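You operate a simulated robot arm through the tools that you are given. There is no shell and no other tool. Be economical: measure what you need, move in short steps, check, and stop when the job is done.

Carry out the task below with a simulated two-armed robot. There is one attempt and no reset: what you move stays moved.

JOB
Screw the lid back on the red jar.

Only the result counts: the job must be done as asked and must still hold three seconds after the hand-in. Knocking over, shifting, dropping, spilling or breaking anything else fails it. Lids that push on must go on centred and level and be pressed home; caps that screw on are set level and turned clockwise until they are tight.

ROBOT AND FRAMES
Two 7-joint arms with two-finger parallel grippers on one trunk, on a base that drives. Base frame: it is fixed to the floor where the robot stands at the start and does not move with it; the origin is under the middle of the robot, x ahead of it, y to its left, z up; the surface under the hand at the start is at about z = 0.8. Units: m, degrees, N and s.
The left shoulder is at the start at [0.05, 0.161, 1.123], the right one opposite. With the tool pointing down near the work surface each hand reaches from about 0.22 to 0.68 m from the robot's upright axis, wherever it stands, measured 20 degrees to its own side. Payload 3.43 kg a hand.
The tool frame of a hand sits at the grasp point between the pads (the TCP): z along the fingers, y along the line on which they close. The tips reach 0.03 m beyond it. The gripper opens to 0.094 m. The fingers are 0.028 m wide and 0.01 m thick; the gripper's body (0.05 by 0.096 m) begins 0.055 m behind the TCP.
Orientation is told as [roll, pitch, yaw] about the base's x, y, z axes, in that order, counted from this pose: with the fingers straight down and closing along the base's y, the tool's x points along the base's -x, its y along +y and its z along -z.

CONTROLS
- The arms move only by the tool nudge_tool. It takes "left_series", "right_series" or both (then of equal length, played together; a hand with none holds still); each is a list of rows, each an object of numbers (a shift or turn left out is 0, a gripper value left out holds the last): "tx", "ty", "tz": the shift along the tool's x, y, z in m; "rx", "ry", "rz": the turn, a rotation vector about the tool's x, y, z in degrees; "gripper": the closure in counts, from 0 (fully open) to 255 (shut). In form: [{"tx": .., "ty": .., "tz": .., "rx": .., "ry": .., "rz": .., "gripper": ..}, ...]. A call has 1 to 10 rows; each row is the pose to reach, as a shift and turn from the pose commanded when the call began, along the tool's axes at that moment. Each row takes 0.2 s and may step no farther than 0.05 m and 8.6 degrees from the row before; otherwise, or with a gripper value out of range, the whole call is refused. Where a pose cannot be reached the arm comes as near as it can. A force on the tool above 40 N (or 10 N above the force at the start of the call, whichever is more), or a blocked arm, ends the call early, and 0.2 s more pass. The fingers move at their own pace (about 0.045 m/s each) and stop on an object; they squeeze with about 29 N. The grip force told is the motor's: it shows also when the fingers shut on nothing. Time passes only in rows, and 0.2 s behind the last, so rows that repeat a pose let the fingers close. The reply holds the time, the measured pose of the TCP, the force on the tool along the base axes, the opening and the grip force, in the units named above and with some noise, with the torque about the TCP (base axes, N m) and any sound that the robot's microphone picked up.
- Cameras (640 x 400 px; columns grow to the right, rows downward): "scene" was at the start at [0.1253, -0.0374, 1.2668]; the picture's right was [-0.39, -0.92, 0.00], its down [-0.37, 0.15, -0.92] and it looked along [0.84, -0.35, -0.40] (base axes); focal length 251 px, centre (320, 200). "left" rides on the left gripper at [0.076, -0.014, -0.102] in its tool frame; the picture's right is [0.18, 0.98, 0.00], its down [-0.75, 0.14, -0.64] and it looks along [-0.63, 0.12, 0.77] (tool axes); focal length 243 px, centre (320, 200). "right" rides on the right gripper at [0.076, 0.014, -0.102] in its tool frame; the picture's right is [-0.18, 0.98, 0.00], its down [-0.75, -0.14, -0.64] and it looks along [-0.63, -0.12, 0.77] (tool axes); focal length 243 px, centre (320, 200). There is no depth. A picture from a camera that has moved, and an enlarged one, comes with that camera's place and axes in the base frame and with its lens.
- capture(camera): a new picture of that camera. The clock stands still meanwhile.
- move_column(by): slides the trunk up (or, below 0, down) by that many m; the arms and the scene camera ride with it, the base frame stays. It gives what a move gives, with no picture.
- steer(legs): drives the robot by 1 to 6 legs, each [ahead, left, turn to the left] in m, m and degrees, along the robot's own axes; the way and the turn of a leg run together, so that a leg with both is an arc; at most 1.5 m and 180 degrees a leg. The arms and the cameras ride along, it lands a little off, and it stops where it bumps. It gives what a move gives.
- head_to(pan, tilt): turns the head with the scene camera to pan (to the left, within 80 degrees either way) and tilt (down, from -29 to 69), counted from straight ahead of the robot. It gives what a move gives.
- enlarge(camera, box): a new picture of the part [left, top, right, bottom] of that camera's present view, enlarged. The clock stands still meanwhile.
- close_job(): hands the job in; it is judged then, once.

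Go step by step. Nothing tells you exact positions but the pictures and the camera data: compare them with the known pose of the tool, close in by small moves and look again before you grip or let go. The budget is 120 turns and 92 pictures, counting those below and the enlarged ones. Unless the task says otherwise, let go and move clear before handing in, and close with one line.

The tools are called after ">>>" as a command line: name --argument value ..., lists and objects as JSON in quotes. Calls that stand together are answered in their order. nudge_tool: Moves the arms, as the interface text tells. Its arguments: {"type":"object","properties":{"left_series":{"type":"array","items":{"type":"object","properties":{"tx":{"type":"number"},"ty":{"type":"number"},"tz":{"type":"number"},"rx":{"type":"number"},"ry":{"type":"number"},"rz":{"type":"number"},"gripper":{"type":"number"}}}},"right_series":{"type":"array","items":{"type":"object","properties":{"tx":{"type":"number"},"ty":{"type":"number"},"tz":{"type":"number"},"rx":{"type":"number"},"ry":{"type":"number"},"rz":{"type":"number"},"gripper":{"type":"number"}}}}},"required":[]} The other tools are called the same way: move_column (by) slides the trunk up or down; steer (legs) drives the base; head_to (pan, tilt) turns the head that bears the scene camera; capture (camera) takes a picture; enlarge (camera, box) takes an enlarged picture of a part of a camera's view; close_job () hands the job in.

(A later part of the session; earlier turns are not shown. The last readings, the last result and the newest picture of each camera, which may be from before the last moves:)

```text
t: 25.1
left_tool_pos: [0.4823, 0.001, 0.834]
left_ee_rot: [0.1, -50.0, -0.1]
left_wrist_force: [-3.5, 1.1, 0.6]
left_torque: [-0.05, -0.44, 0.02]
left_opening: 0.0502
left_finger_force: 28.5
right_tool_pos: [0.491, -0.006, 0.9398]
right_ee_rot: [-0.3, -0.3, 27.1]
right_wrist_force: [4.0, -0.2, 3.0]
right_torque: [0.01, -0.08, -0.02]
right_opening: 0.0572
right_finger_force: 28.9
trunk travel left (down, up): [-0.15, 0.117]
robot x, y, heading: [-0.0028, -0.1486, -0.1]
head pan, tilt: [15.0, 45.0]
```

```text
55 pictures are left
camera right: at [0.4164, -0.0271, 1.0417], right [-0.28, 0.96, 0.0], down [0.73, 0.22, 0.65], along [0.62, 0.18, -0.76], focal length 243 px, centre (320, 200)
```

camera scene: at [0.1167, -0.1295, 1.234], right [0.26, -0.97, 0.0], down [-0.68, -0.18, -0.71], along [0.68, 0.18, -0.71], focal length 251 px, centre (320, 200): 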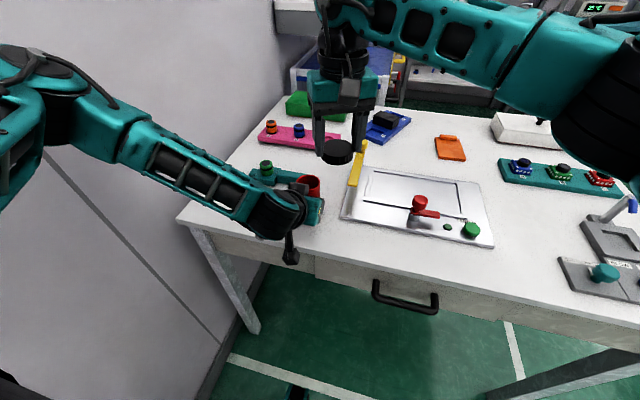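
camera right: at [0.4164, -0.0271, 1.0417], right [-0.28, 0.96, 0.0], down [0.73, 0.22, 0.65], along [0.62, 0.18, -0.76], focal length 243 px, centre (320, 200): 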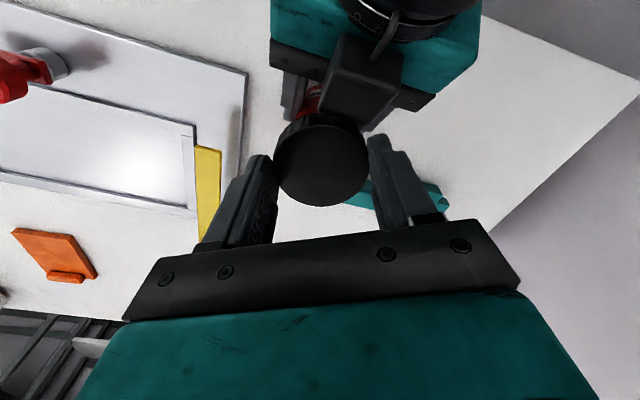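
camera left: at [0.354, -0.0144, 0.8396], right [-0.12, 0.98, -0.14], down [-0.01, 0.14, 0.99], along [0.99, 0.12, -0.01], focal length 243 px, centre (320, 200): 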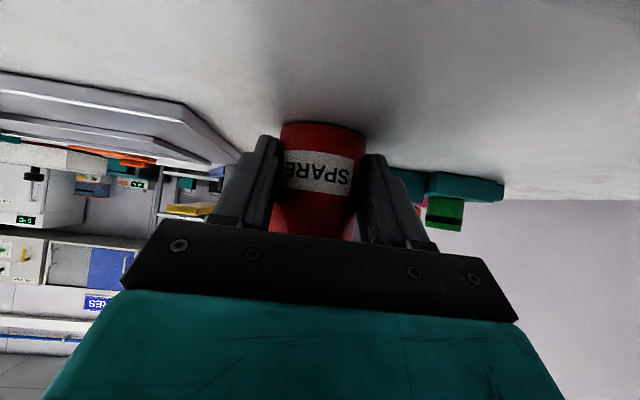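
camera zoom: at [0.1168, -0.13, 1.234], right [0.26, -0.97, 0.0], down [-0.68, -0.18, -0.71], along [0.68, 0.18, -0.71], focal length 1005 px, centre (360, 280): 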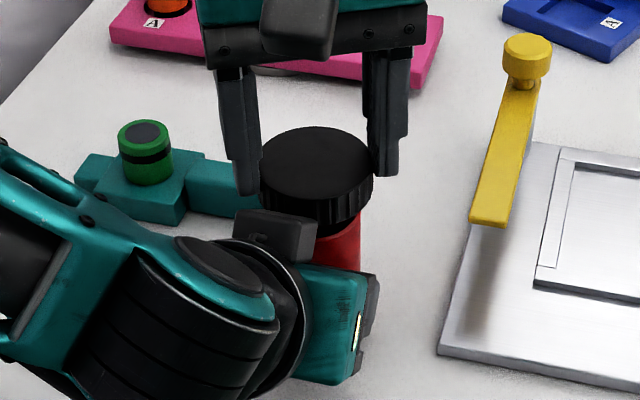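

The lid touches the box on top of the left hand (a side force of about 4 N). I'll lift the lid, loosen the left grip a little and tilt the left hand to 60° so the box sits farther back, then grip again.

>>> nudge_tool --right_series '[{"tz": -0.02}, {"tz": -0.04}, {"tz": -0.07}, {"tz": -0.07}, {"tz": -0.07}, {"tz": -0.07}, {"tz": -0.07}, {"tz": -0.07}]' --left_series '[{"gripper": 255}, {"gripper": 255}, {"gripper": 255}, {"gripper": 70}, {"gripper": 70}, {"gripper": 70, "ry": -3.3, "tx": 0.0009, "tz": -0.0006}, {"gripper": 70, "ry": -6.6, "tx": 0.0018, "tz": -0.0012}, {"gripper": 70, "ry": -10, "tx": 0.0027, "tz": -0.0017}]'

>>> capture --camera "left"

>>> enlarge --camera "scene" --box '[240, 130, 380, 230]'

```text
t: 26.9
left_tool_pos: [0.4853, -0.03, 0.8503]
left_ee_rot: [0.9, -59.6, 0.0]
left_wrist_force: [0.7, -0.3, -0.5]
left_torque: [-0.04, -0.01, 0.0]
left_opening: 0.0685
left_finger_force: 0.1
left hand out of reach, approached as far as the arm can: row 6, 7, 8
right_tool_pos: [0.4922, -0.0051, 1.0106]
right_ee_rot: [-0.2, -0.1, 27.0]
right_wrist_force: [0.1, -0.2, -0.2]
right_torque: [-0.02, 0.0, 0.02]
right_opening: 0.0573
right_finger_force: 29.7
trunk travel left (down, up): [-0.15, 0.117]
robot x, y, heading: [-0.0035, -0.1477, 0.2]
head pan, tilt: [15.0, 45.0]
```

```text
54 pictures are left
camera left: at [0.3573, -0.0465, 0.837], right [-0.1, 0.98, -0.15], down [-0.17, 0.13, 0.98], along [0.98, 0.13, 0.16], focal length 243 px, centre (320, 200)
```

left: 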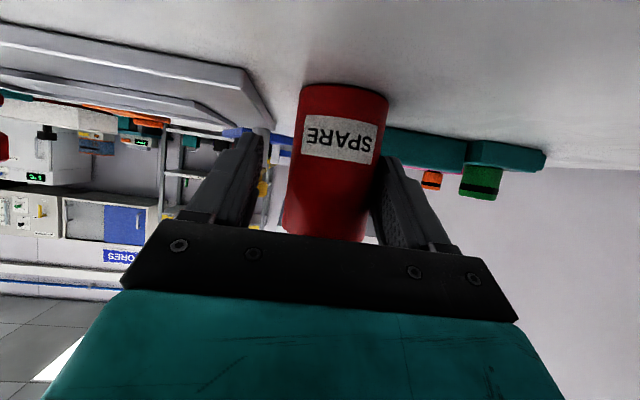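

```text
4.00 times, centred on (310, 180) of scene
camera zoom: at [0.1171, -0.1297, 1.2339], right [0.26, -0.97, 0.0], down [-0.68, -0.18, -0.71], along [0.68, 0.18, -0.71], focal length 1005 px, centre (360, 280)
```

zoom: 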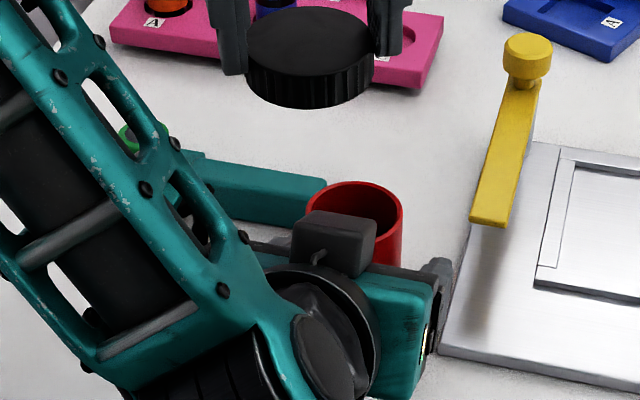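

The 60° pose is at the left arm's limit, so the hand drifted sideways and nudged the jar to the right; it still stands upright. I'll open, back off at a gentler tilt and check, then lower the trunk so the forward-pointing pose becomes easier.

>>> nudge_tool --left_series '[{"gripper": 0}, {"gripper": 0}, {"gripper": 0}, {"gripper": 0, "ry": 3, "tx": -0.002, "ty": 0.003, "tz": -0.015}, {"ry": 6, "tx": -0.005, "ty": 0.006, "tz": -0.04}, {"ry": 9.6, "tx": -0.012, "ty": 0.01, "tz": -0.07}, {"ry": 9.6, "tx": -0.02, "ty": 0.015, "tz": -0.104}]'

>>> capture --camera "left"

>>> capture --camera "scene"

```text
t: 28.5
left_tool_pos: [0.4062, -0.0148, 0.9214]
left_ee_rot: [0.1, -50.5, -0.2]
left_wrist_force: [-0.5, 0.3, 0.9]
left_torque: [0.0, -0.02, -0.02]
left_opening: 0.094
left_finger_force: 0.1
right_tool_pos: [0.4905, -0.0052, 1.0107]
right_ee_rot: [-0.2, -0.1, 27.1]
right_wrist_force: [-0.1, -0.5, 0.6]
right_torque: [0.0, -0.02, 0.0]
right_opening: 0.0571
right_finger_force: 28.5
trunk travel left (down, up): [-0.15, 0.117]
robot x, y, heading: [-0.0049, -0.1478, -0.1]
head pan, tilt: [15.0, 45.0]
```

```text
52 pictures are left
camera left: at [0.2786, -0.029, 0.9271], right [-0.12, 0.98, -0.14], down [-0.01, 0.14, 0.99], along [0.99, 0.12, 0.0], focal length 243 px, centre (320, 200)
```

left: 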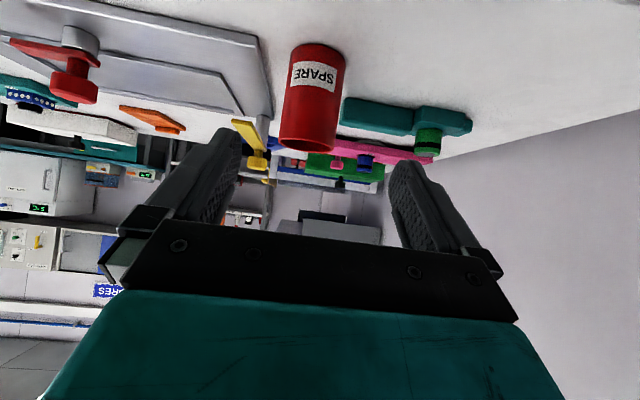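

```text
51 pictures are left
camera scene: at [0.1167, -0.1298, 1.234], right [0.26, -0.97, 0.0], down [-0.68, -0.18, -0.71], along [0.68, 0.18, -0.71], focal length 251 px, centre (320, 200)
```

scene: 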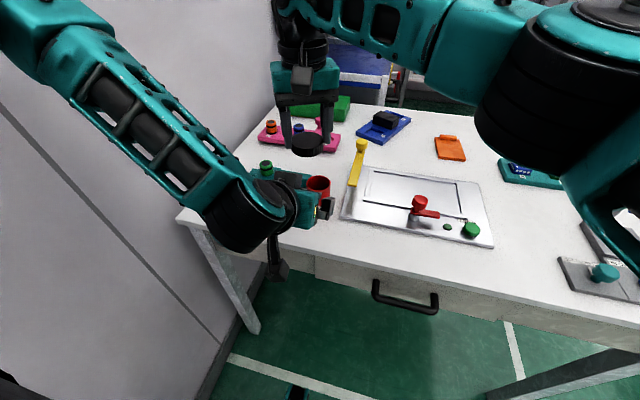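

The jar is upright, now near (0.498, -0.021). I'll grip it again at 50°, but with the TCP 20 mm behind the jar's axis, so the box stays clear of the lid.

>>> nudge_tool --left_series '[{"tx": 0.0043, "ty": -0.0013, "tz": 0.022}, {"tx": 0.0085, "ty": -0.0026, "tz": 0.044}, {"tx": 0.0128, "ty": -0.004, "tz": 0.067}, {"tx": 0.017, "ty": -0.0054, "tz": 0.089}, {"tx": 0.0213, "ty": -0.0067, "tz": 0.105}]'

>>> capture --camera "left"

>>> enlarge --camera "scene" --box '[240, 130, 380, 230]'

```text
t: 29.7
left_tool_pos: [0.4702, -0.0222, 0.8383]
left_ee_rot: [0.1, -50.4, -0.1]
left_wrist_force: [-2.4, 1.1, 1.1]
left_torque: [0.02, 0.05, -0.09]
left_opening: 0.0938
left_finger_force: 0.0
right_tool_pos: [0.4901, -0.0041, 1.0103]
right_ee_rot: [-0.2, -0.2, 27.1]
right_wrist_force: [0.0, 0.0, 0.4]
right_torque: [-0.03, -0.04, 0.0]
right_opening: 0.0575
right_finger_force: 29.1
trunk travel left (down, up): [-0.15, 0.117]
robot x, y, heading: [-0.0012, -0.1488, -0.0]
head pan, tilt: [15.0, 45.0]
```

```text
50 pictures are left
camera left: at [0.3427, -0.037, 0.8432], right [-0.12, 0.98, -0.14], down [-0.01, 0.14, 0.99], along [0.99, 0.12, 0.0], focal length 243 px, centre (320, 200)
```

left: 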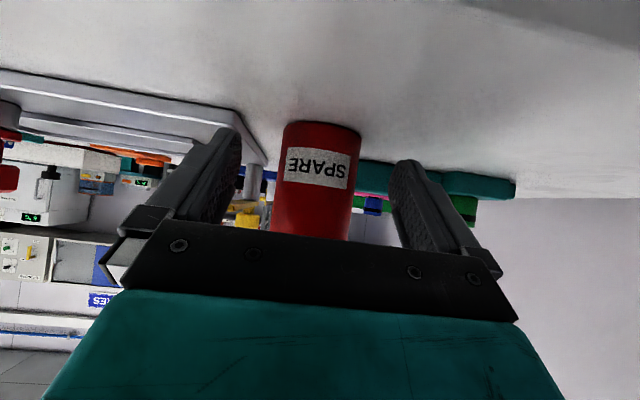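

```text
4.00 times, centred on (310, 180) of scene
camera zoom: at [0.1164, -0.1298, 1.2341], right [0.26, -0.97, 0.0], down [-0.68, -0.18, -0.71], along [0.68, 0.18, -0.71], focal length 1005 px, centre (360, 280)
```

zoom: 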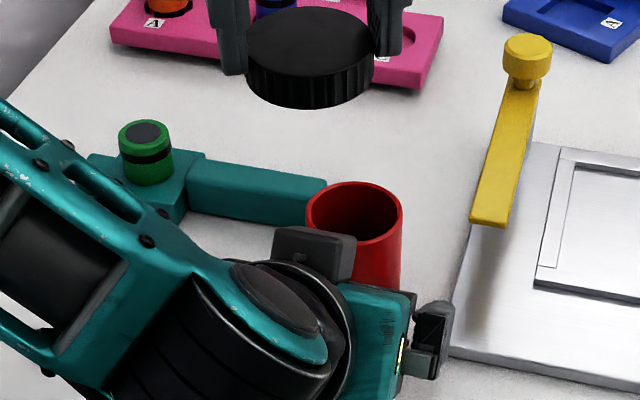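

>>> nudge_tool --left_series '[{"ty": -0.0025, "tz": 0.004}, {"ty": -0.0025, "tz": 0.008}, {"ty": -0.0025, "tz": 0.008, "gripper": 255}, {"ty": -0.0025, "tz": 0.008, "gripper": 255}, {"ty": -0.0025, "tz": 0.008, "gripper": 255}, {"ty": -0.0025, "tz": 0.008, "gripper": 255}, {"ty": -0.0025, "tz": 0.008, "gripper": 255}, {"ty": -0.0025, "tz": 0.008, "gripper": 255}]'

>>> capture --camera "left"

>>> enlarge --camera "scene" --box '[240, 130, 380, 230]'

```text
t: 30.2
left_tool_pos: [0.4712, -0.0241, 0.8379]
left_ee_rot: [-0.3, -50.5, -0.1]
left_wrist_force: [-18.3, 10.9, 19.7]
left_torque: [-0.7, 0.21, -0.78]
left_opening: 0.0878
left_finger_force: 0.2
right_tool_pos: [0.4881, -0.0023, 1.0117]
right_ee_rot: [-0.3, -0.3, 27.2]
right_wrist_force: [-1.0, -0.1, 0.2]
right_torque: [0.0, -0.01, -0.02]
right_opening: 0.0572
right_finger_force: 28.2
trunk travel left (down, up): [-0.15, 0.117]
robot x, y, heading: [-0.0041, -0.1474, -0.0]
head pan, tilt: [15.0, 45.0]
stopped in row 2 (left hand): the force on the tool passed its limit at 45 N (the readings are from after the stop); the commanded pose is now the measured one
```

```text
48 pictures are left
camera left: at [0.343, -0.0393, 0.8428], right [-0.11, 0.98, -0.15], down [-0.01, 0.14, 0.99], along [0.99, 0.11, 0.0], focal length 243 px, centre (320, 200)
```

left: 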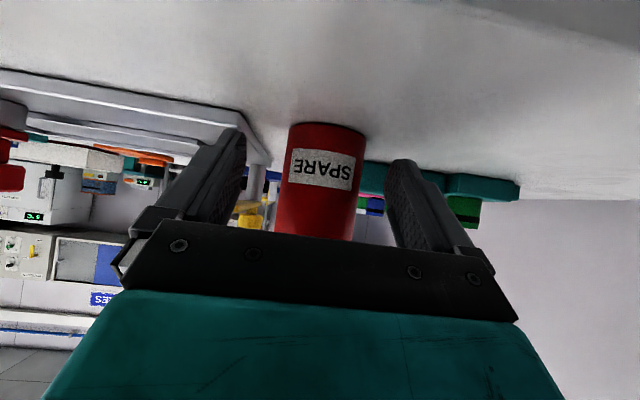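

```text
4.00 times, centred on (310, 180) of scene
camera zoom: at [0.1132, -0.1285, 1.2346], right [0.26, -0.97, 0.0], down [-0.68, -0.18, -0.71], along [0.68, 0.18, -0.71], focal length 1005 px, centre (360, 280)
```

zoom: 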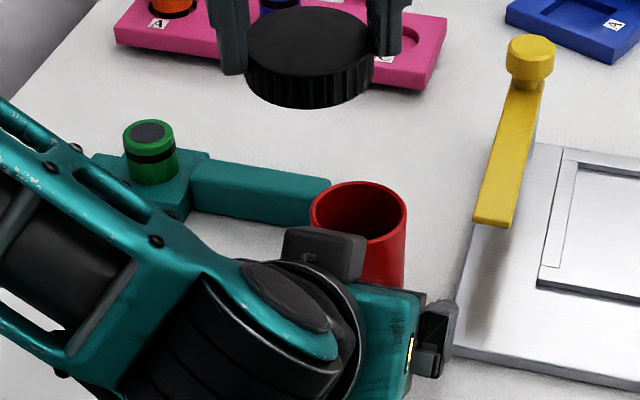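

The left hand's right finger ran into the corner of the silver plate. I'm backing off at once and will narrow the fingers before advancing again.

>>> nudge_tool --left_series '[{"tz": -0.01, "ty": 0.002, "gripper": 70}, {"tz": -0.02, "ty": 0.002, "gripper": 70}, {"tz": -0.02, "ty": 0.002, "gripper": 70}, {"tz": -0.02, "ty": 0.002, "gripper": 70}]'

>>> capture --camera "left"

>>> capture --camera "scene"

>>> enlarge --camera "scene" --box '[240, 130, 380, 230]'

```text
t: 31.2
left_tool_pos: [0.4595, -0.0237, 0.8487]
left_ee_rot: [-0.2, -50.3, -0.2]
left_wrist_force: [0.1, 0.3, -0.2]
left_torque: [0.0, 0.01, 0.0]
left_opening: 0.0682
left_finger_force: 0.0
right_tool_pos: [0.4893, -0.0034, 1.0097]
right_ee_rot: [-0.2, -0.1, 27.1]
right_wrist_force: [0.3, -0.1, -0.3]
right_torque: [0.01, 0.02, -0.02]
right_opening: 0.0572
right_finger_force: 29.1
trunk travel left (down, up): [-0.15, 0.117]
robot x, y, heading: [-0.002, -0.1482, -0.1]
head pan, tilt: [15.0, 45.0]
```

```text
46 pictures are left
camera left: at [0.3307, -0.0382, 0.8539], right [-0.11, 0.98, -0.14], down [-0.01, 0.14, 0.99], along [0.99, 0.11, -0.01], focal length 243 px, centre (320, 200)
```

left: 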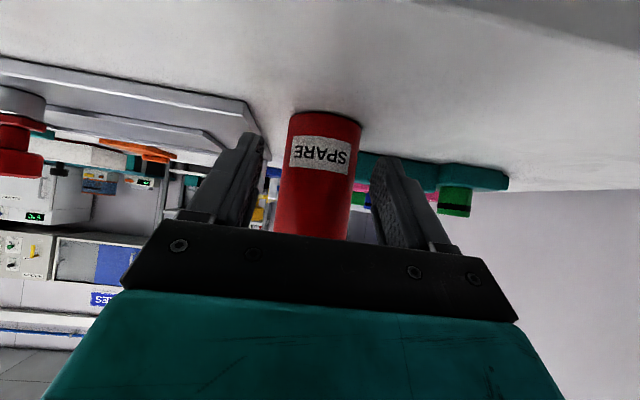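

```text
45 pictures are left
camera scene: at [0.1164, -0.1296, 1.2339], right [0.26, -0.97, 0.0], down [-0.68, -0.18, -0.71], along [0.68, 0.18, -0.71], focal length 251 px, centre (320, 200)
```

scene: 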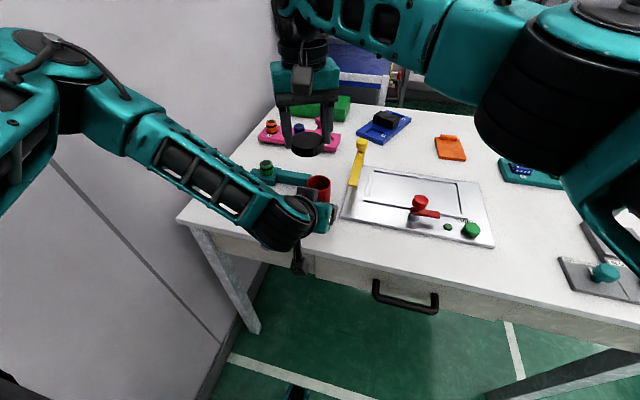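

```text
4.00 times, centred on (310, 180) of scene
camera zoom: at [0.1164, -0.1296, 1.2339], right [0.26, -0.97, 0.0], down [-0.68, -0.18, -0.71], along [0.68, 0.18, -0.71], focal length 1005 px, centre (360, 280)
```

zoom: 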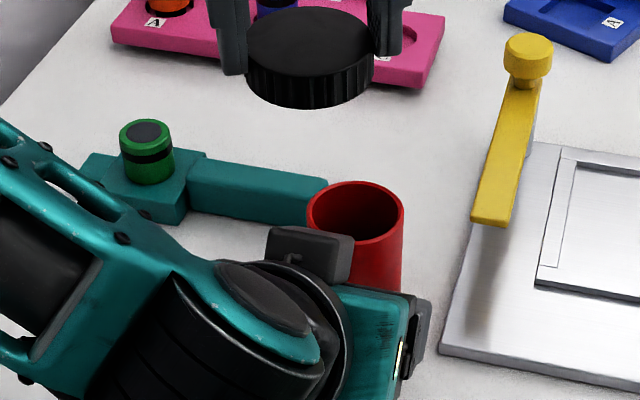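

The plate hasn't moved; its corner is at the same pixels as before. The narrowed fingers have clearance, so I'll advance and grip.

>>> nudge_tool --left_series '[{"ty": 0.001, "tz": 0.01}, {"ty": 0.001, "tz": 0.0215}, {"ty": 0.001, "tz": 0.0215}, {"ty": 0.001, "tz": 0.0215, "gripper": 255}, {"ty": 0.001, "tz": 0.0215, "gripper": 255}, {"ty": 0.001, "tz": 0.0215, "gripper": 255}, {"ty": 0.001, "tz": 0.0215, "gripper": 255}]'

>>> capture --camera "left"

>>> enlarge --camera "scene" --box '[240, 130, 380, 230]'

```text
t: 32.8
left_tool_pos: [0.4737, -0.0224, 0.8349]
left_ee_rot: [-0.2, -50.3, -0.2]
left_wrist_force: [0.6, 0.0, 0.7]
left_torque: [0.02, -0.03, -0.02]
left_opening: 0.0498
left_finger_force: 29.2
right_tool_pos: [0.4904, -0.0041, 1.0095]
right_ee_rot: [-0.2, -0.2, 27.1]
right_wrist_force: [0.1, -0.5, 0.0]
right_torque: [0.02, -0.03, 0.01]
right_opening: 0.0571
right_finger_force: 28.6
trunk travel left (down, up): [-0.15, 0.117]
robot x, y, heading: [-0.0023, -0.1476, -0.0]
head pan, tilt: [15.0, 45.0]
```

```text
43 pictures are left
camera left: at [0.3462, -0.0373, 0.8405], right [-0.11, 0.98, -0.14], down [-0.01, 0.14, 0.99], along [0.99, 0.11, -0.01], focal length 243 px, centre (320, 200)
```

left: 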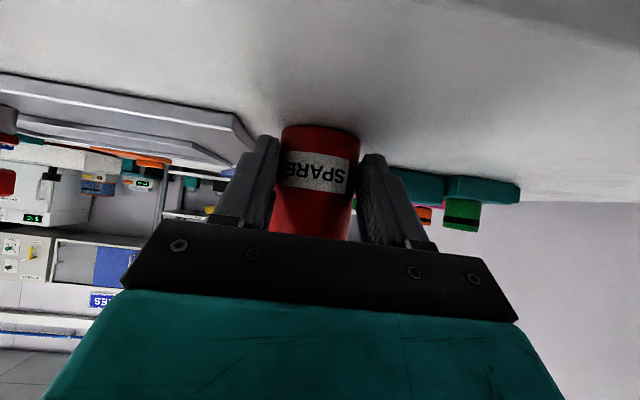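

```text
4.00 times, centred on (310, 180) of scene
camera zoom: at [0.1164, -0.1297, 1.234], right [0.26, -0.97, 0.0], down [-0.68, -0.18, -0.71], along [0.68, 0.18, -0.71], focal length 1005 px, centre (360, 280)
```

zoom: 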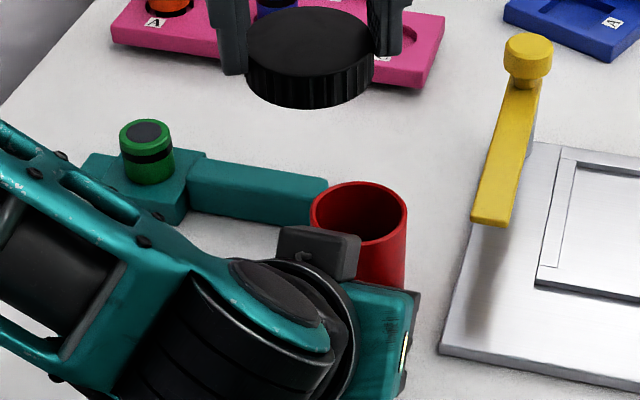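

>>> nudge_tool --right_series '[{"tx": 0.0183, "ty": -0.0355}, {"tx": 0.0366, "ty": -0.0711}]'

>>> enlarge --camera "right" --box '[240, 70, 432, 214]'

```text
t: 33.4
left_tool_pos: [0.4736, -0.0238, 0.8341]
left_ee_rot: [-0.1, -50.2, -0.2]
left_wrist_force: [0.6, -1.2, 1.2]
left_torque: [0.01, -0.03, 0.02]
left_opening: 0.05
left_finger_force: 29.1
right_tool_pos: [0.4894, -0.0847, 1.0088]
right_ee_rot: [-0.2, -0.2, 27.1]
right_wrist_force: [-0.1, 0.1, 1.2]
right_torque: [-0.04, 0.01, 0.0]
right_opening: 0.057
right_finger_force: 29.1
trunk travel left (down, up): [-0.15, 0.117]
robot x, y, heading: [-0.0078, -0.1491, -0.2]
head pan, tilt: [15.0, 45.0]
```

```text
2.78 times, centred on (336, 142) of right
camera zoom: at [0.415, -0.1068, 1.1107], right [-0.28, 0.96, 0.0], down [0.73, 0.22, 0.64], along [0.62, 0.18, -0.76], focal length 674 px, centre (276, 361)
```

zoom: 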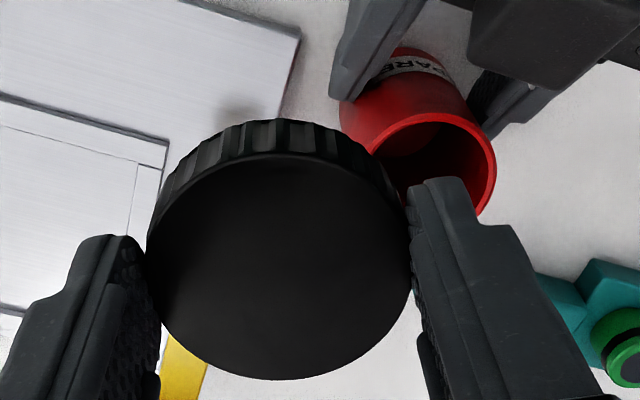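

I'm moving the lid over the jar again and lowering it to about 10 mm above the rim.

>>> nudge_tool --right_series '[{"tx": -0.0154, "ty": 0.025}, {"tx": -0.0308, "ty": 0.0499}, {"tx": -0.0308, "ty": 0.0499, "tz": 0.02}, {"tx": -0.0308, "ty": 0.0499, "tz": 0.04}, {"tx": -0.0308, "ty": 0.0499, "tz": 0.06}, {"tx": -0.0308, "ty": 0.0499, "tz": 0.074}, {"tx": -0.0308, "ty": 0.0499, "tz": 0.074}]'

>>> enlarge --camera "scene" --box '[280, 150, 360, 210]'

>>> enlarge --camera "right" --box '[240, 70, 432, 214]'

```text
t: 35.0
left_tool_pos: [0.4748, -0.0224, 0.8345]
left_ee_rot: [-0.2, -50.2, -0.2]
left_wrist_force: [0.2, 0.7, 1.5]
left_torque: [0.01, -0.07, -0.02]
left_opening: 0.0495
left_finger_force: 28.9
right_tool_pos: [0.4953, -0.0268, 0.9354]
right_ee_rot: [-0.3, -0.2, 27.1]
right_wrist_force: [-0.7, -0.4, -1.0]
right_torque: [0.02, -0.01, 0.0]
right_opening: 0.0572
right_finger_force: 29.2
trunk travel left (down, up): [-0.15, 0.117]
robot x, y, heading: [-0.0051, -0.1487, -0.0]
head pan, tilt: [15.0, 45.0]
```

```text
6.67 times, centred on (320, 180) of scene
camera zoom: at [0.1164, -0.1297, 1.234], right [0.26, -0.97, 0.0], down [-0.68, -0.18, -0.71], along [0.68, 0.18, -0.71], focal length 1675 px, centre (320, 333)
```

zoom: 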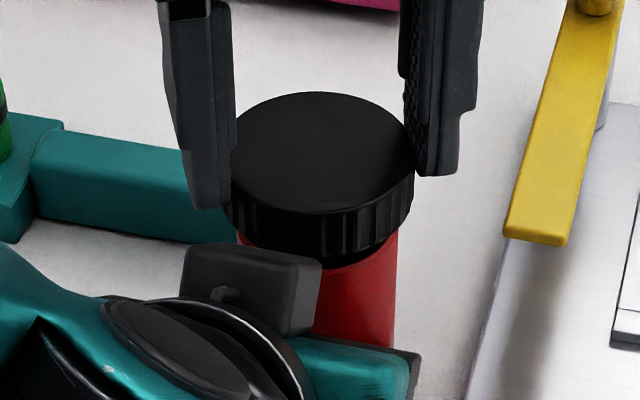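

```text
2.78 times, centred on (336, 142) of right
camera zoom: at [0.4208, -0.0482, 1.0368], right [-0.28, 0.96, 0.0], down [0.73, 0.22, 0.64], along [0.62, 0.18, -0.76], focal length 674 px, centre (276, 361)
```

zoom: 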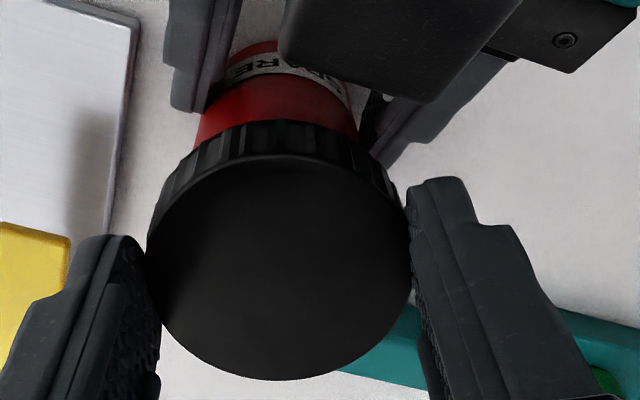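

Sideways the lid looks aligned to within 1 mm, but the fore-aft direction is uncertain. I'll lift and turn the hand so its camera looks across, and measure that direction precisely.

>>> nudge_tool --right_series '[{"tz": -0.025}, {"tz": -0.05}, {"tz": -0.05, "rz": 8.5}, {"tz": -0.05, "rz": 17}, {"tz": -0.05, "rz": 25.5}, {"tz": -0.05, "rz": 34}, {"tz": -0.05, "rz": 42.5}, {"tz": -0.05, "rz": 51}, {"tz": -0.05, "rz": 59.5}, {"tz": -0.05, "rz": 68}]'

>>> nudge_tool --right_series '[{"rz": 7}, {"rz": 14}, {"rz": 14}]'

>>> enlarge --camera "right" --box '[240, 70, 432, 214]'

```text
t: 37.2
left_tool_pos: [0.4755, -0.0223, 0.8345]
left_ee_rot: [-0.2, -50.3, -0.3]
left_wrist_force: [0.3, -0.2, 1.8]
left_torque: [0.05, -0.04, 0.02]
left_opening: 0.0494
left_finger_force: 29.5
right_tool_pos: [0.4953, -0.0265, 0.9866]
right_ee_rot: [0.2, -0.3, -41.1]
right_wrist_force: [-0.2, -0.3, 0.1]
right_torque: [-0.02, 0.01, -0.01]
right_opening: 0.057
right_finger_force: 29.2
trunk travel left (down, up): [-0.15, 0.117]
robot x, y, heading: [-0.0044, -0.1508, 0.2]
head pan, tilt: [15.0, 45.0]
```

```text
t: 38.0
left_tool_pos: [0.4747, -0.023, 0.8343]
left_ee_rot: [-0.2, -50.2, -0.2]
left_wrist_force: [-0.2, 0.1, 1.3]
left_torque: [0.05, -0.05, -0.01]
left_opening: 0.0496
left_finger_force: 28.6
right_tool_pos: [0.4968, -0.0263, 0.9865]
right_ee_rot: [0.1, -0.2, -54.9]
right_wrist_force: [0.7, 0.3, -0.5]
right_torque: [-0.02, 0.0, 0.0]
right_opening: 0.0571
right_finger_force: 29.3
trunk travel left (down, up): [-0.15, 0.117]
robot x, y, heading: [-0.0031, -0.1492, -0.1]
head pan, tilt: [15.0, 45.0]
```

```text
2.78 times, centred on (336, 142) of right
camera zoom: at [0.4625, 0.0444, 1.0876], right [0.91, 0.41, 0.0], down [0.31, -0.7, 0.64], along [0.27, -0.59, -0.76], focal length 674 px, centre (276, 361)
```

zoom: 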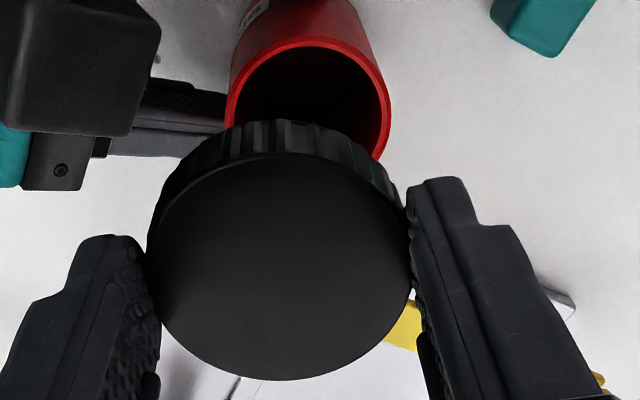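

This view settles it: the jar's axis is at about (0.504, -0.023), roughly 6 mm farther ahead than assumed. The left fingers hold it only by their tips, so I'll open slightly, advance 8 mm and grip again.

>>> nudge_tool --left_series '[{"gripper": 70}, {"gripper": 70}, {"tx": -0.0027, "tz": 0.0033, "gripper": 70}, {"tx": -0.0054, "tz": 0.0065, "gripper": 70}, {"tx": -0.0054, "tz": 0.0065, "gripper": 70}, {"tx": -0.0054, "tz": 0.0065, "gripper": 255}, {"tx": -0.0054, "tz": 0.0065, "gripper": 255}, {"tx": -0.0054, "tz": 0.0065, "gripper": 255}, {"tx": -0.0054, "tz": 0.0065, "gripper": 255}]'

>>> enlarge --camera "right" --box '[240, 70, 432, 214]'

```text
t: 40.0
left_tool_pos: [0.4834, -0.0233, 0.834]
left_ee_rot: [-0.3, -50.2, -0.2]
left_wrist_force: [-1.2, 0.6, -0.3]
left_torque: [0.0, 0.01, 0.01]
left_opening: 0.05
left_finger_force: 28.5
right_tool_pos: [0.4947, -0.0261, 0.986]
right_ee_rot: [0.1, -0.1, -54.9]
right_wrist_force: [0.1, 0.0, -0.7]
right_torque: [0.01, 0.03, 0.01]
right_opening: 0.057
right_finger_force: 29.0
trunk travel left (down, up): [-0.15, 0.117]
robot x, y, heading: [-0.0028, -0.1506, -0.1]
head pan, tilt: [15.0, 45.0]
```

```text
2.78 times, centred on (336, 142) of right
camera zoom: at [0.4625, 0.0443, 1.0875], right [0.91, 0.42, 0.0], down [0.32, -0.7, 0.64], along [0.27, -0.59, -0.76], focal length 674 px, centre (276, 361)
```

zoom: 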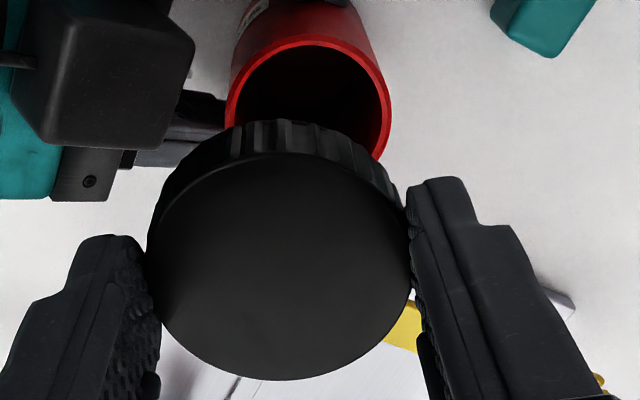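

>>> nudge_tool --right_series '[{"tx": -0.0017, "ty": 0.0067, "rz": -8.2}, {"tx": -0.0017, "ty": 0.0067, "rz": -16.4}, {"tx": -0.0017, "ty": 0.0067, "rz": -24.6}, {"tx": -0.0017, "ty": 0.0067, "rz": -32.8}, {"tx": -0.0017, "ty": 0.0067, "rz": -41}, {"tx": -0.0017, "ty": 0.0067, "rz": -49.2}, {"tx": -0.0017, "ty": 0.0067, "rz": -57.4}, {"tx": -0.0017, "ty": 0.0067, "rz": -65.6}, {"tx": -0.0017, "ty": 0.0067, "rz": -73.8}, {"tx": -0.0017, "ty": 0.0067, "rz": -82}]'

>>> nudge_tool --right_series '[{"tz": 0.02}, {"tz": 0.04}, {"tz": 0.052}, {"tz": 0.052}]'

>>> enlarge --camera "right" --box '[240, 70, 432, 214]'

>>> enlarge --camera "scene" --box '[280, 150, 360, 210]'

```text
t: 42.2
left_tool_pos: [0.4824, -0.0228, 0.8347]
left_ee_rot: [-0.1, -50.1, -0.1]
left_wrist_force: [-0.5, 0.2, -0.1]
left_torque: [0.0, 0.02, -0.01]
left_opening: 0.0499
left_finger_force: 28.9
right_tool_pos: [0.5007, -0.0237, 0.9867]
right_ee_rot: [-0.2, -0.1, 27.3]
right_wrist_force: [-0.2, 0.0, 0.5]
right_torque: [0.0, 0.0, 0.01]
right_opening: 0.0569
right_finger_force: 29.0
trunk travel left (down, up): [-0.15, 0.117]
robot x, y, heading: [-0.0025, -0.151, -0.1]
head pan, tilt: [15.0, 45.0]
```

```text
t: 43.2
left_tool_pos: [0.4834, -0.0236, 0.8339]
left_ee_rot: [-0.2, -50.2, -0.2]
left_wrist_force: [-0.1, 0.5, 0.7]
left_torque: [0.0, 0.04, -0.03]
left_opening: 0.0501
left_finger_force: 28.9
right_tool_pos: [0.5025, -0.0248, 0.933]
right_ee_rot: [-0.2, -0.2, 27.1]
right_wrist_force: [0.9, 0.2, -0.3]
right_torque: [-0.01, 0.02, 0.02]
right_opening: 0.0569
right_finger_force: 29.6
trunk travel left (down, up): [-0.15, 0.117]
robot x, y, heading: [-0.0032, -0.1481, -0.2]
head pan, tilt: [15.0, 45.0]
```

```text
2.78 times, centred on (336, 142) of right
camera zoom: at [0.427, -0.0462, 1.0349], right [-0.28, 0.96, 0.0], down [0.73, 0.22, 0.64], along [0.62, 0.18, -0.76], focal length 674 px, centre (276, 361)
```

zoom: 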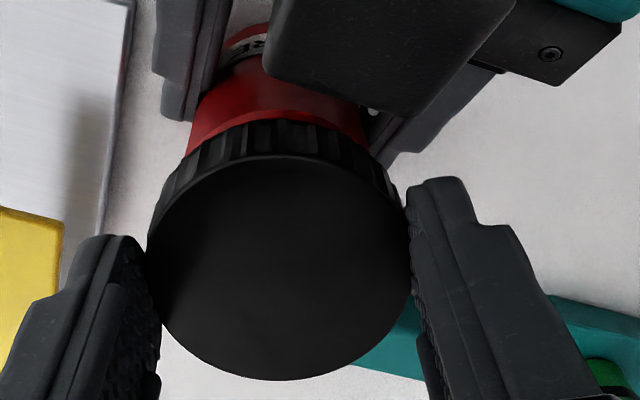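

```text
6.67 times, centred on (320, 180) of scene
camera zoom: at [0.1164, -0.1297, 1.2339], right [0.26, -0.97, 0.0], down [-0.68, -0.18, -0.71], along [0.68, 0.18, -0.71], focal length 1675 px, centre (320, 333)
```

zoom: 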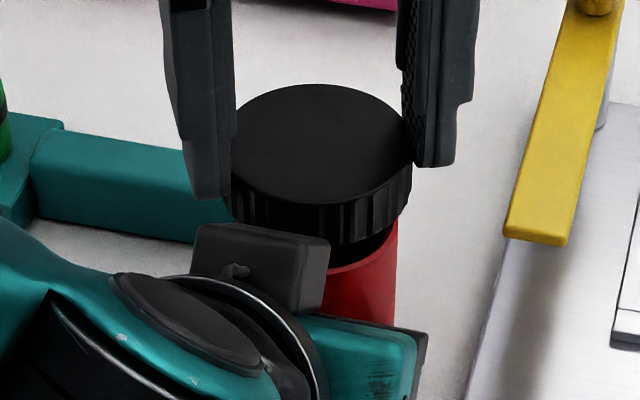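

Alignment looks right from both views. I'll lower slowly and watch the forces.

>>> nudge_tool --right_series '[{"tz": 0.004}, {"tz": 0.008}, {"tz": 0.01}, {"tz": 0.012}, {"tz": 0.014}, {"tz": 0.015}]'

>>> enlarge --camera "scene" --box '[280, 150, 360, 210]'

```text
t: 44.6
left_tool_pos: [0.4831, -0.0231, 0.8342]
left_ee_rot: [-0.2, -50.3, -0.3]
left_wrist_force: [0.9, 0.5, 1.9]
left_torque: [0.05, -0.07, 0.01]
left_opening: 0.0496
left_finger_force: 28.8
right_tool_pos: [0.5018, -0.0226, 0.9199]
right_ee_rot: [-0.2, -0.1, 27.1]
right_wrist_force: [0.2, -0.9, -0.1]
right_torque: [-0.01, 0.0, -0.02]
right_opening: 0.0572
right_finger_force: 28.7
trunk travel left (down, up): [-0.15, 0.117]
robot x, y, heading: [-0.0017, -0.1451, -0.1]
head pan, tilt: [15.0, 45.0]
```

```text
6.67 times, centred on (320, 180) of scene
camera zoom: at [0.1163, -0.1297, 1.234], right [0.26, -0.97, 0.0], down [-0.68, -0.18, -0.71], along [0.68, 0.18, -0.71], focal length 1675 px, centre (320, 333)
```

zoom: 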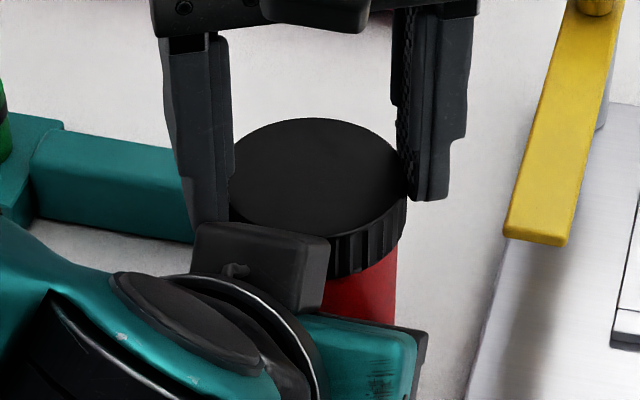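

>>> nudge_tool --right_series '[{"tz": 0.001}, {"tz": 0.002}, {"tz": 0.003}, {"tz": 0.004}, {"tz": 0.005}, {"tz": 0.005}]'

>>> enlarge --camera "scene" --box '[280, 150, 360, 210]'

```text
t: 46.0
left_tool_pos: [0.4833, -0.0223, 0.8354]
left_ee_rot: [-0.1, -50.2, -0.2]
left_wrist_force: [1.4, 0.5, 3.2]
left_torque: [0.06, -0.09, -0.02]
left_opening: 0.0497
left_finger_force: 28.8
right_tool_pos: [0.5013, -0.0236, 0.9136]
right_ee_rot: [-0.2, -0.2, 27.0]
right_wrist_force: [1.1, 0.7, -1.0]
right_torque: [0.01, -0.03, 0.02]
right_opening: 0.057
right_finger_force: 28.8
trunk travel left (down, up): [-0.15, 0.117]
robot x, y, heading: [-0.0023, -0.1515, 0.0]
head pan, tilt: [15.0, 45.0]
```

```text
6.67 times, centred on (320, 180) of scene
camera zoom: at [0.1162, -0.1297, 1.234], right [0.26, -0.97, 0.0], down [-0.68, -0.18, -0.71], along [0.68, 0.18, -0.71], focal length 1675 px, centre (320, 333)
```

zoom: 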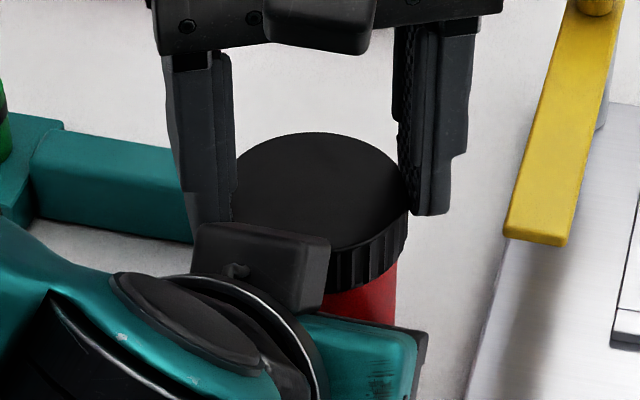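

No resistance yet, so the skirt seems to be slipping over the rim. I'll continue down.

>>> nudge_tool --right_series '[{"tz": 0.001}, {"tz": 0.002}, {"tz": 0.003}, {"tz": 0.004}, {"tz": 0.005}, {"tz": 0.006}, {"tz": 0.007}]'

>>> enlarge --camera "scene" --box '[280, 150, 360, 210]'

```text
t: 47.6
left_tool_pos: [0.4833, -0.0233, 0.8343]
left_ee_rot: [0.0, -50.3, -0.2]
left_wrist_force: [7.4, 4.0, 0.4]
left_torque: [-0.27, 0.11, 0.11]
left_opening: 0.0495
left_finger_force: 29.3
right_tool_pos: [0.5018, -0.0243, 0.9089]
right_ee_rot: [-0.2, -0.1, 27.1]
right_wrist_force: [-5.8, -8.1, 7.5]
right_torque: [-0.24, 0.23, -0.05]
right_opening: 0.0571
right_finger_force: 28.9
trunk travel left (down, up): [-0.15, 0.117]
robot x, y, heading: [-0.0036, -0.1489, 0.2]
head pan, tilt: [15.0, 45.0]
```

```text
6.67 times, centred on (320, 180) of scene
camera zoom: at [0.1159, -0.1301, 1.2341], right [0.26, -0.97, 0.0], down [-0.68, -0.18, -0.71], along [0.68, 0.18, -0.71], focal length 1675 px, centre (320, 333)
```

zoom: 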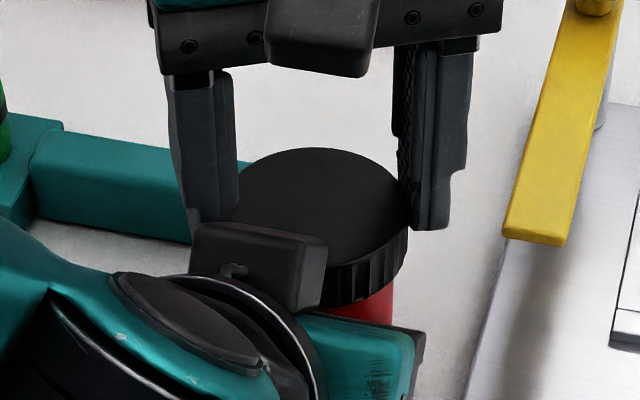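

There is contact with the rim and a side load towards -x and -y. I'll shift about 1.5 mm that way to centre the lid and see what remains.

>>> nudge_tool --right_series '[{"tx": 0.0007, "ty": -0.0003}, {"tx": 0.0014, "ty": -0.0006}, {"tx": 0.0014, "ty": -0.0006}]'

```text
t: 48.4
left_tool_pos: [0.483, -0.0212, 0.8334]
left_ee_rot: [-0.1, -50.2, -0.1]
left_wrist_force: [0.6, 6.3, 1.6]
left_torque: [0.06, -0.27, 0.09]
left_opening: 0.0496
left_finger_force: 28.7
right_tool_pos: [0.5021, -0.0252, 0.9082]
right_ee_rot: [-0.1, -0.4, 27.1]
right_wrist_force: [2.9, -3.7, 8.3]
right_torque: [-0.03, -0.09, -0.03]
right_opening: 0.057
right_finger_force: 29.2
trunk travel left (down, up): [-0.15, 0.117]
robot x, y, heading: [-0.0026, -0.1493, 0.1]
head pan, tilt: [15.0, 45.0]
```

The lid is nearly centred with a light downward load. It sits 3 mm off the tool axis in my grip, so I'll release it on the jar, shift the hand 3 mm and grip again concentric before turning.

>>> nudge_tool --right_series '[{"ty": -0.0007, "gripper": 70}, {"ty": -0.0007, "gripper": 70}, {"ty": -0.0007, "gripper": 70}, {"tx": -0.0028, "ty": -0.0007, "gripper": 70}]'

>>> enlarge --camera "right" --box '[240, 70, 432, 214]'

>>> enlarge --camera "scene" --box '[280, 150, 360, 210]'

```text
t: 49.4
left_tool_pos: [0.4835, -0.0235, 0.8354]
left_ee_rot: [-0.1, -50.2, -0.2]
left_wrist_force: [-0.1, -0.1, 2.7]
left_torque: [-0.01, -0.03, -0.04]
left_opening: 0.0492
left_finger_force: 28.3
right_tool_pos: [0.504, -0.025, 0.9078]
right_ee_rot: [-0.2, -0.2, 27.1]
right_wrist_force: [0.3, -1.1, -0.4]
right_torque: [-0.01, -0.01, -0.02]
right_opening: 0.068
right_finger_force: 0.0
trunk travel left (down, up): [-0.15, 0.117]
robot x, y, heading: [-0.0036, -0.1483, -0.2]
head pan, tilt: [15.0, 45.0]
```

```text
2.78 times, centred on (336, 142) of right
camera zoom: at [0.4289, -0.0465, 1.009], right [-0.28, 0.96, 0.0], down [0.73, 0.22, 0.64], along [0.62, 0.18, -0.76], focal length 674 px, centre (276, 361)
```

zoom: 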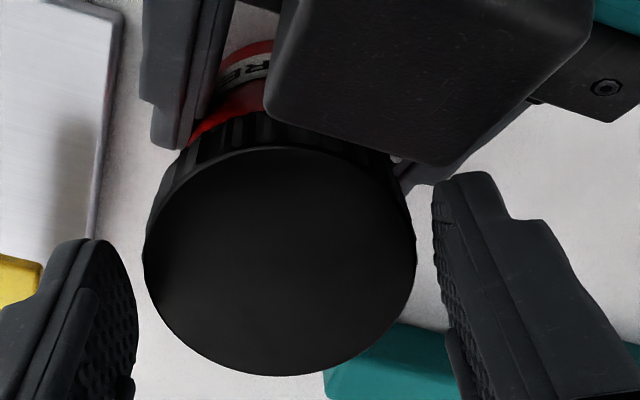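

```text
6.67 times, centred on (320, 180) of scene
camera zoom: at [0.1162, -0.1298, 1.234], right [0.26, -0.97, 0.0], down [-0.68, -0.18, -0.71], along [0.68, 0.18, -0.71], focal length 1675 px, centre (320, 333)
```

zoom: 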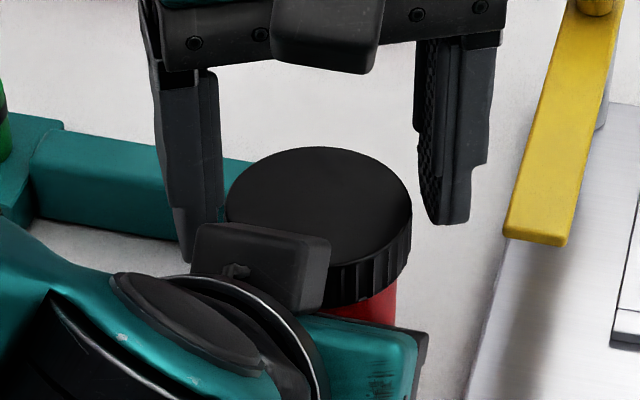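

The lid sits level on the rim. I'll grip it and make the first clockwise stroke with a light downward push.

>>> nudge_tool --right_series '[{"tx": -0.001, "gripper": 255}, {"tx": -0.001, "gripper": 255}, {"tx": -0.001, "gripper": 255}, {"tx": -0.001, "tz": 0.001, "rz": 8, "gripper": 255}, {"tx": -0.001, "tz": 0.0013, "rz": 16}, {"tx": -0.001, "tz": 0.0016, "rz": 24}, {"tx": -0.001, "tz": 0.0019, "rz": 32}, {"tx": -0.001, "tz": 0.0022, "rz": 40}, {"tx": -0.001, "tz": 0.0025, "rz": 48}, {"tx": -0.001, "tz": 0.0025, "rz": 54}]'

>>> enlarge --camera "scene" --box '[280, 150, 360, 210]'

```text
t: 51.6
left_tool_pos: [0.4832, -0.0239, 0.8349]
left_ee_rot: [-0.2, -50.2, -0.2]
left_wrist_force: [9.1, -3.2, -8.3]
left_torque: [0.3, 0.2, -0.14]
left_opening: 0.0493
left_finger_force: 29.1
right_tool_pos: [0.5033, -0.0231, 0.9052]
right_ee_rot: [0.2, -0.3, -27.0]
right_wrist_force: [-6.7, 7.6, 22.5]
right_torque: [0.21, 0.27, 0.01]
right_opening: 0.057
right_finger_force: 28.8
trunk travel left (down, up): [-0.15, 0.117]
robot x, y, heading: [-0.0055, -0.1525, -0.3]
head pan, tilt: [15.0, 45.0]
```

```text
6.67 times, centred on (320, 180) of scene
camera zoom: at [0.1155, -0.1296, 1.2342], right [0.26, -0.97, 0.0], down [-0.68, -0.18, -0.71], along [0.68, 0.18, -0.71], focal length 1675 px, centre (320, 333)
```

zoom: 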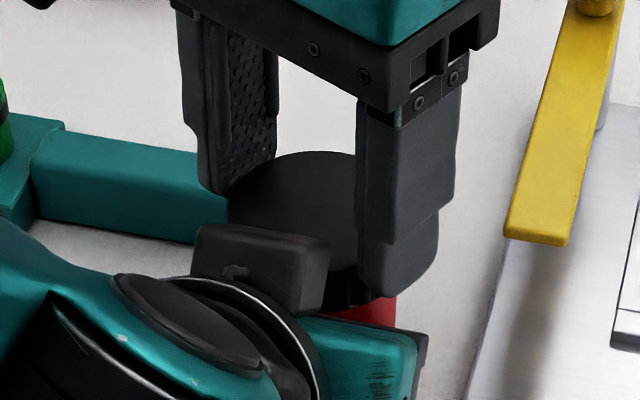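

The lid turned, with only small side loads and no thread torque yet. I'll release, turn back and make another stroke.

>>> nudge_tool --right_series '[{"gripper": 70}, {"gripper": 70}, {"tx": 0.0012, "ty": 0.0005, "tz": -0.001, "rz": -7.7}, {"tx": 0.0012, "ty": 0.0005, "tz": -0.001, "rz": -15.4}, {"tx": 0.0012, "ty": 0.0005, "tz": -0.001, "rz": -23.1}, {"tx": 0.0012, "ty": 0.0005, "tz": -0.001, "rz": -30.8}, {"tx": 0.0012, "ty": 0.0005, "tz": -0.001, "rz": -38.5}, {"tx": 0.0012, "ty": 0.0005, "tz": -0.001, "rz": -46.2}, {"tx": 0.0012, "ty": 0.0005, "tz": -0.001, "rz": -54}]'

>>> enlarge --camera "right" --box '[240, 70, 432, 214]'

>>> enlarge --camera "scene" --box '[280, 150, 360, 210]'

```text
t: 53.6
left_tool_pos: [0.4839, -0.0224, 0.8342]
left_ee_rot: [-0.2, -50.3, -0.1]
left_wrist_force: [-0.2, -0.2, 2.8]
left_torque: [0.04, -0.15, -0.02]
left_opening: 0.049
left_finger_force: 28.6
right_tool_pos: [0.5044, -0.0211, 0.9056]
right_ee_rot: [-0.2, -0.2, 27.3]
right_wrist_force: [-0.2, 0.1, 0.4]
right_torque: [0.01, 0.0, 0.02]
right_opening: 0.0685
right_finger_force: 0.1
trunk travel left (down, up): [-0.15, 0.117]
robot x, y, heading: [-0.0017, -0.151, 0.2]
head pan, tilt: [15.0, 45.0]
```

```text
2.78 times, centred on (336, 142) of right
camera zoom: at [0.4289, -0.0446, 1.0073], right [-0.29, 0.96, 0.0], down [0.73, 0.22, 0.64], along [0.62, 0.18, -0.76], focal length 674 px, centre (276, 361)
```

zoom: 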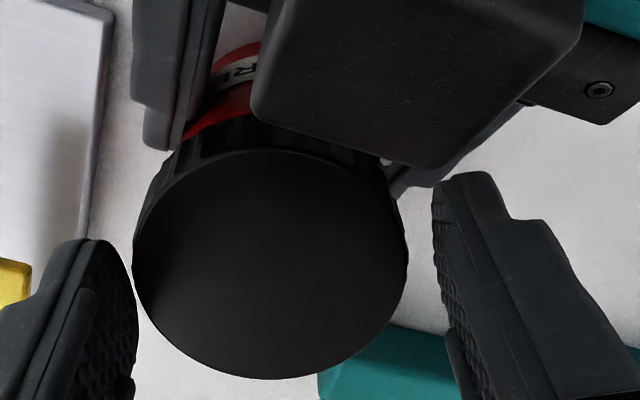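

```text
6.67 times, centred on (320, 180) of scene
camera zoom: at [0.1162, -0.1298, 1.234], right [0.26, -0.97, 0.0], down [-0.68, -0.18, -0.71], along [0.68, 0.18, -0.71], focal length 1675 px, centre (320, 333)
```

zoom: 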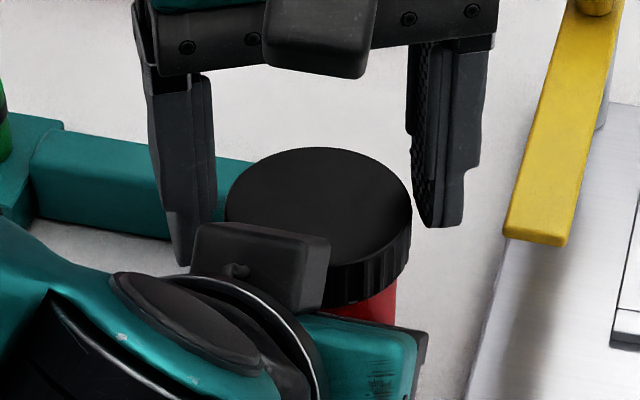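

>>> nudge_tool --right_series '[{"tx": -0.002, "ty": -0.0015, "gripper": 255}, {"tx": -0.002, "ty": -0.0015, "gripper": 255}, {"tx": -0.002, "ty": -0.0015, "gripper": 255}, {"tx": -0.002, "ty": -0.0015, "tz": 0.001, "rz": 8}, {"tx": -0.002, "ty": -0.0015, "tz": 0.0013, "rz": 16}, {"tx": -0.002, "ty": -0.0015, "tz": 0.0016, "rz": 24}, {"tx": -0.002, "ty": -0.0015, "tz": 0.0018, "rz": 32}, {"tx": -0.002, "ty": -0.0015, "tz": 0.002, "rz": 40}, {"tx": -0.002, "ty": -0.0015, "tz": 0.002, "rz": 48}, {"tx": -0.002, "ty": -0.0015, "tz": 0.002, "rz": 56}]'

```text
t: 55.8
left_tool_pos: [0.4827, -0.0227, 0.8352]
left_ee_rot: [-0.2, -50.3, -0.2]
left_wrist_force: [15.3, 1.6, -5.1]
left_torque: [0.32, 0.41, 0.07]
left_opening: 0.0486
left_finger_force: 28.8
right_tool_pos: [0.5051, -0.0215, 0.9044]
right_ee_rot: [0.1, -0.3, -29.0]
right_wrist_force: [-15.0, 1.6, 14.3]
right_torque: [-0.06, 0.54, 0.02]
right_opening: 0.0582
right_finger_force: 29.0
trunk travel left (down, up): [-0.15, 0.117]
robot x, y, heading: [-0.0024, -0.1466, 0.2]
head pan, tilt: [15.0, 45.0]
```

>>> capture --camera "left"

>>> enlarge --camera "right" --box '[240, 70, 432, 214]'

```text
26 pictures are left
camera left: at [0.3546, -0.0373, 0.8407], right [-0.11, 0.98, -0.14], down [-0.01, 0.14, 0.99], along [0.99, 0.11, -0.01], focal length 243 px, centre (320, 200)
```

left: 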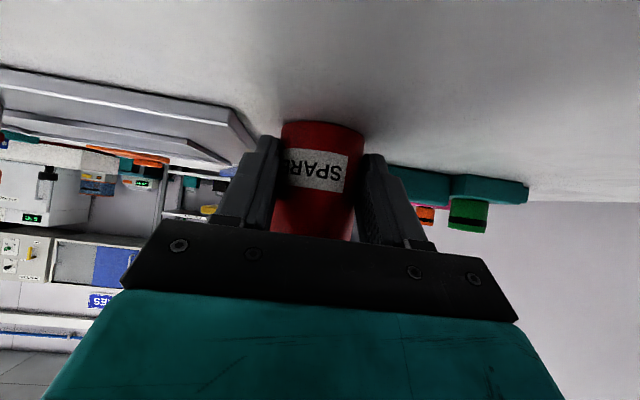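

```text
2.78 times, centred on (336, 142) of right
camera zoom: at [0.4452, 0.0272, 1.0059], right [0.64, 0.77, 0.0], down [0.59, -0.49, 0.64], along [0.5, -0.41, -0.76], focal length 674 px, centre (276, 361)
```

zoom: 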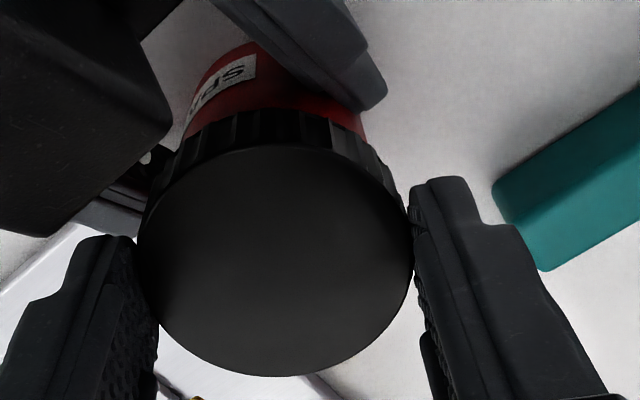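

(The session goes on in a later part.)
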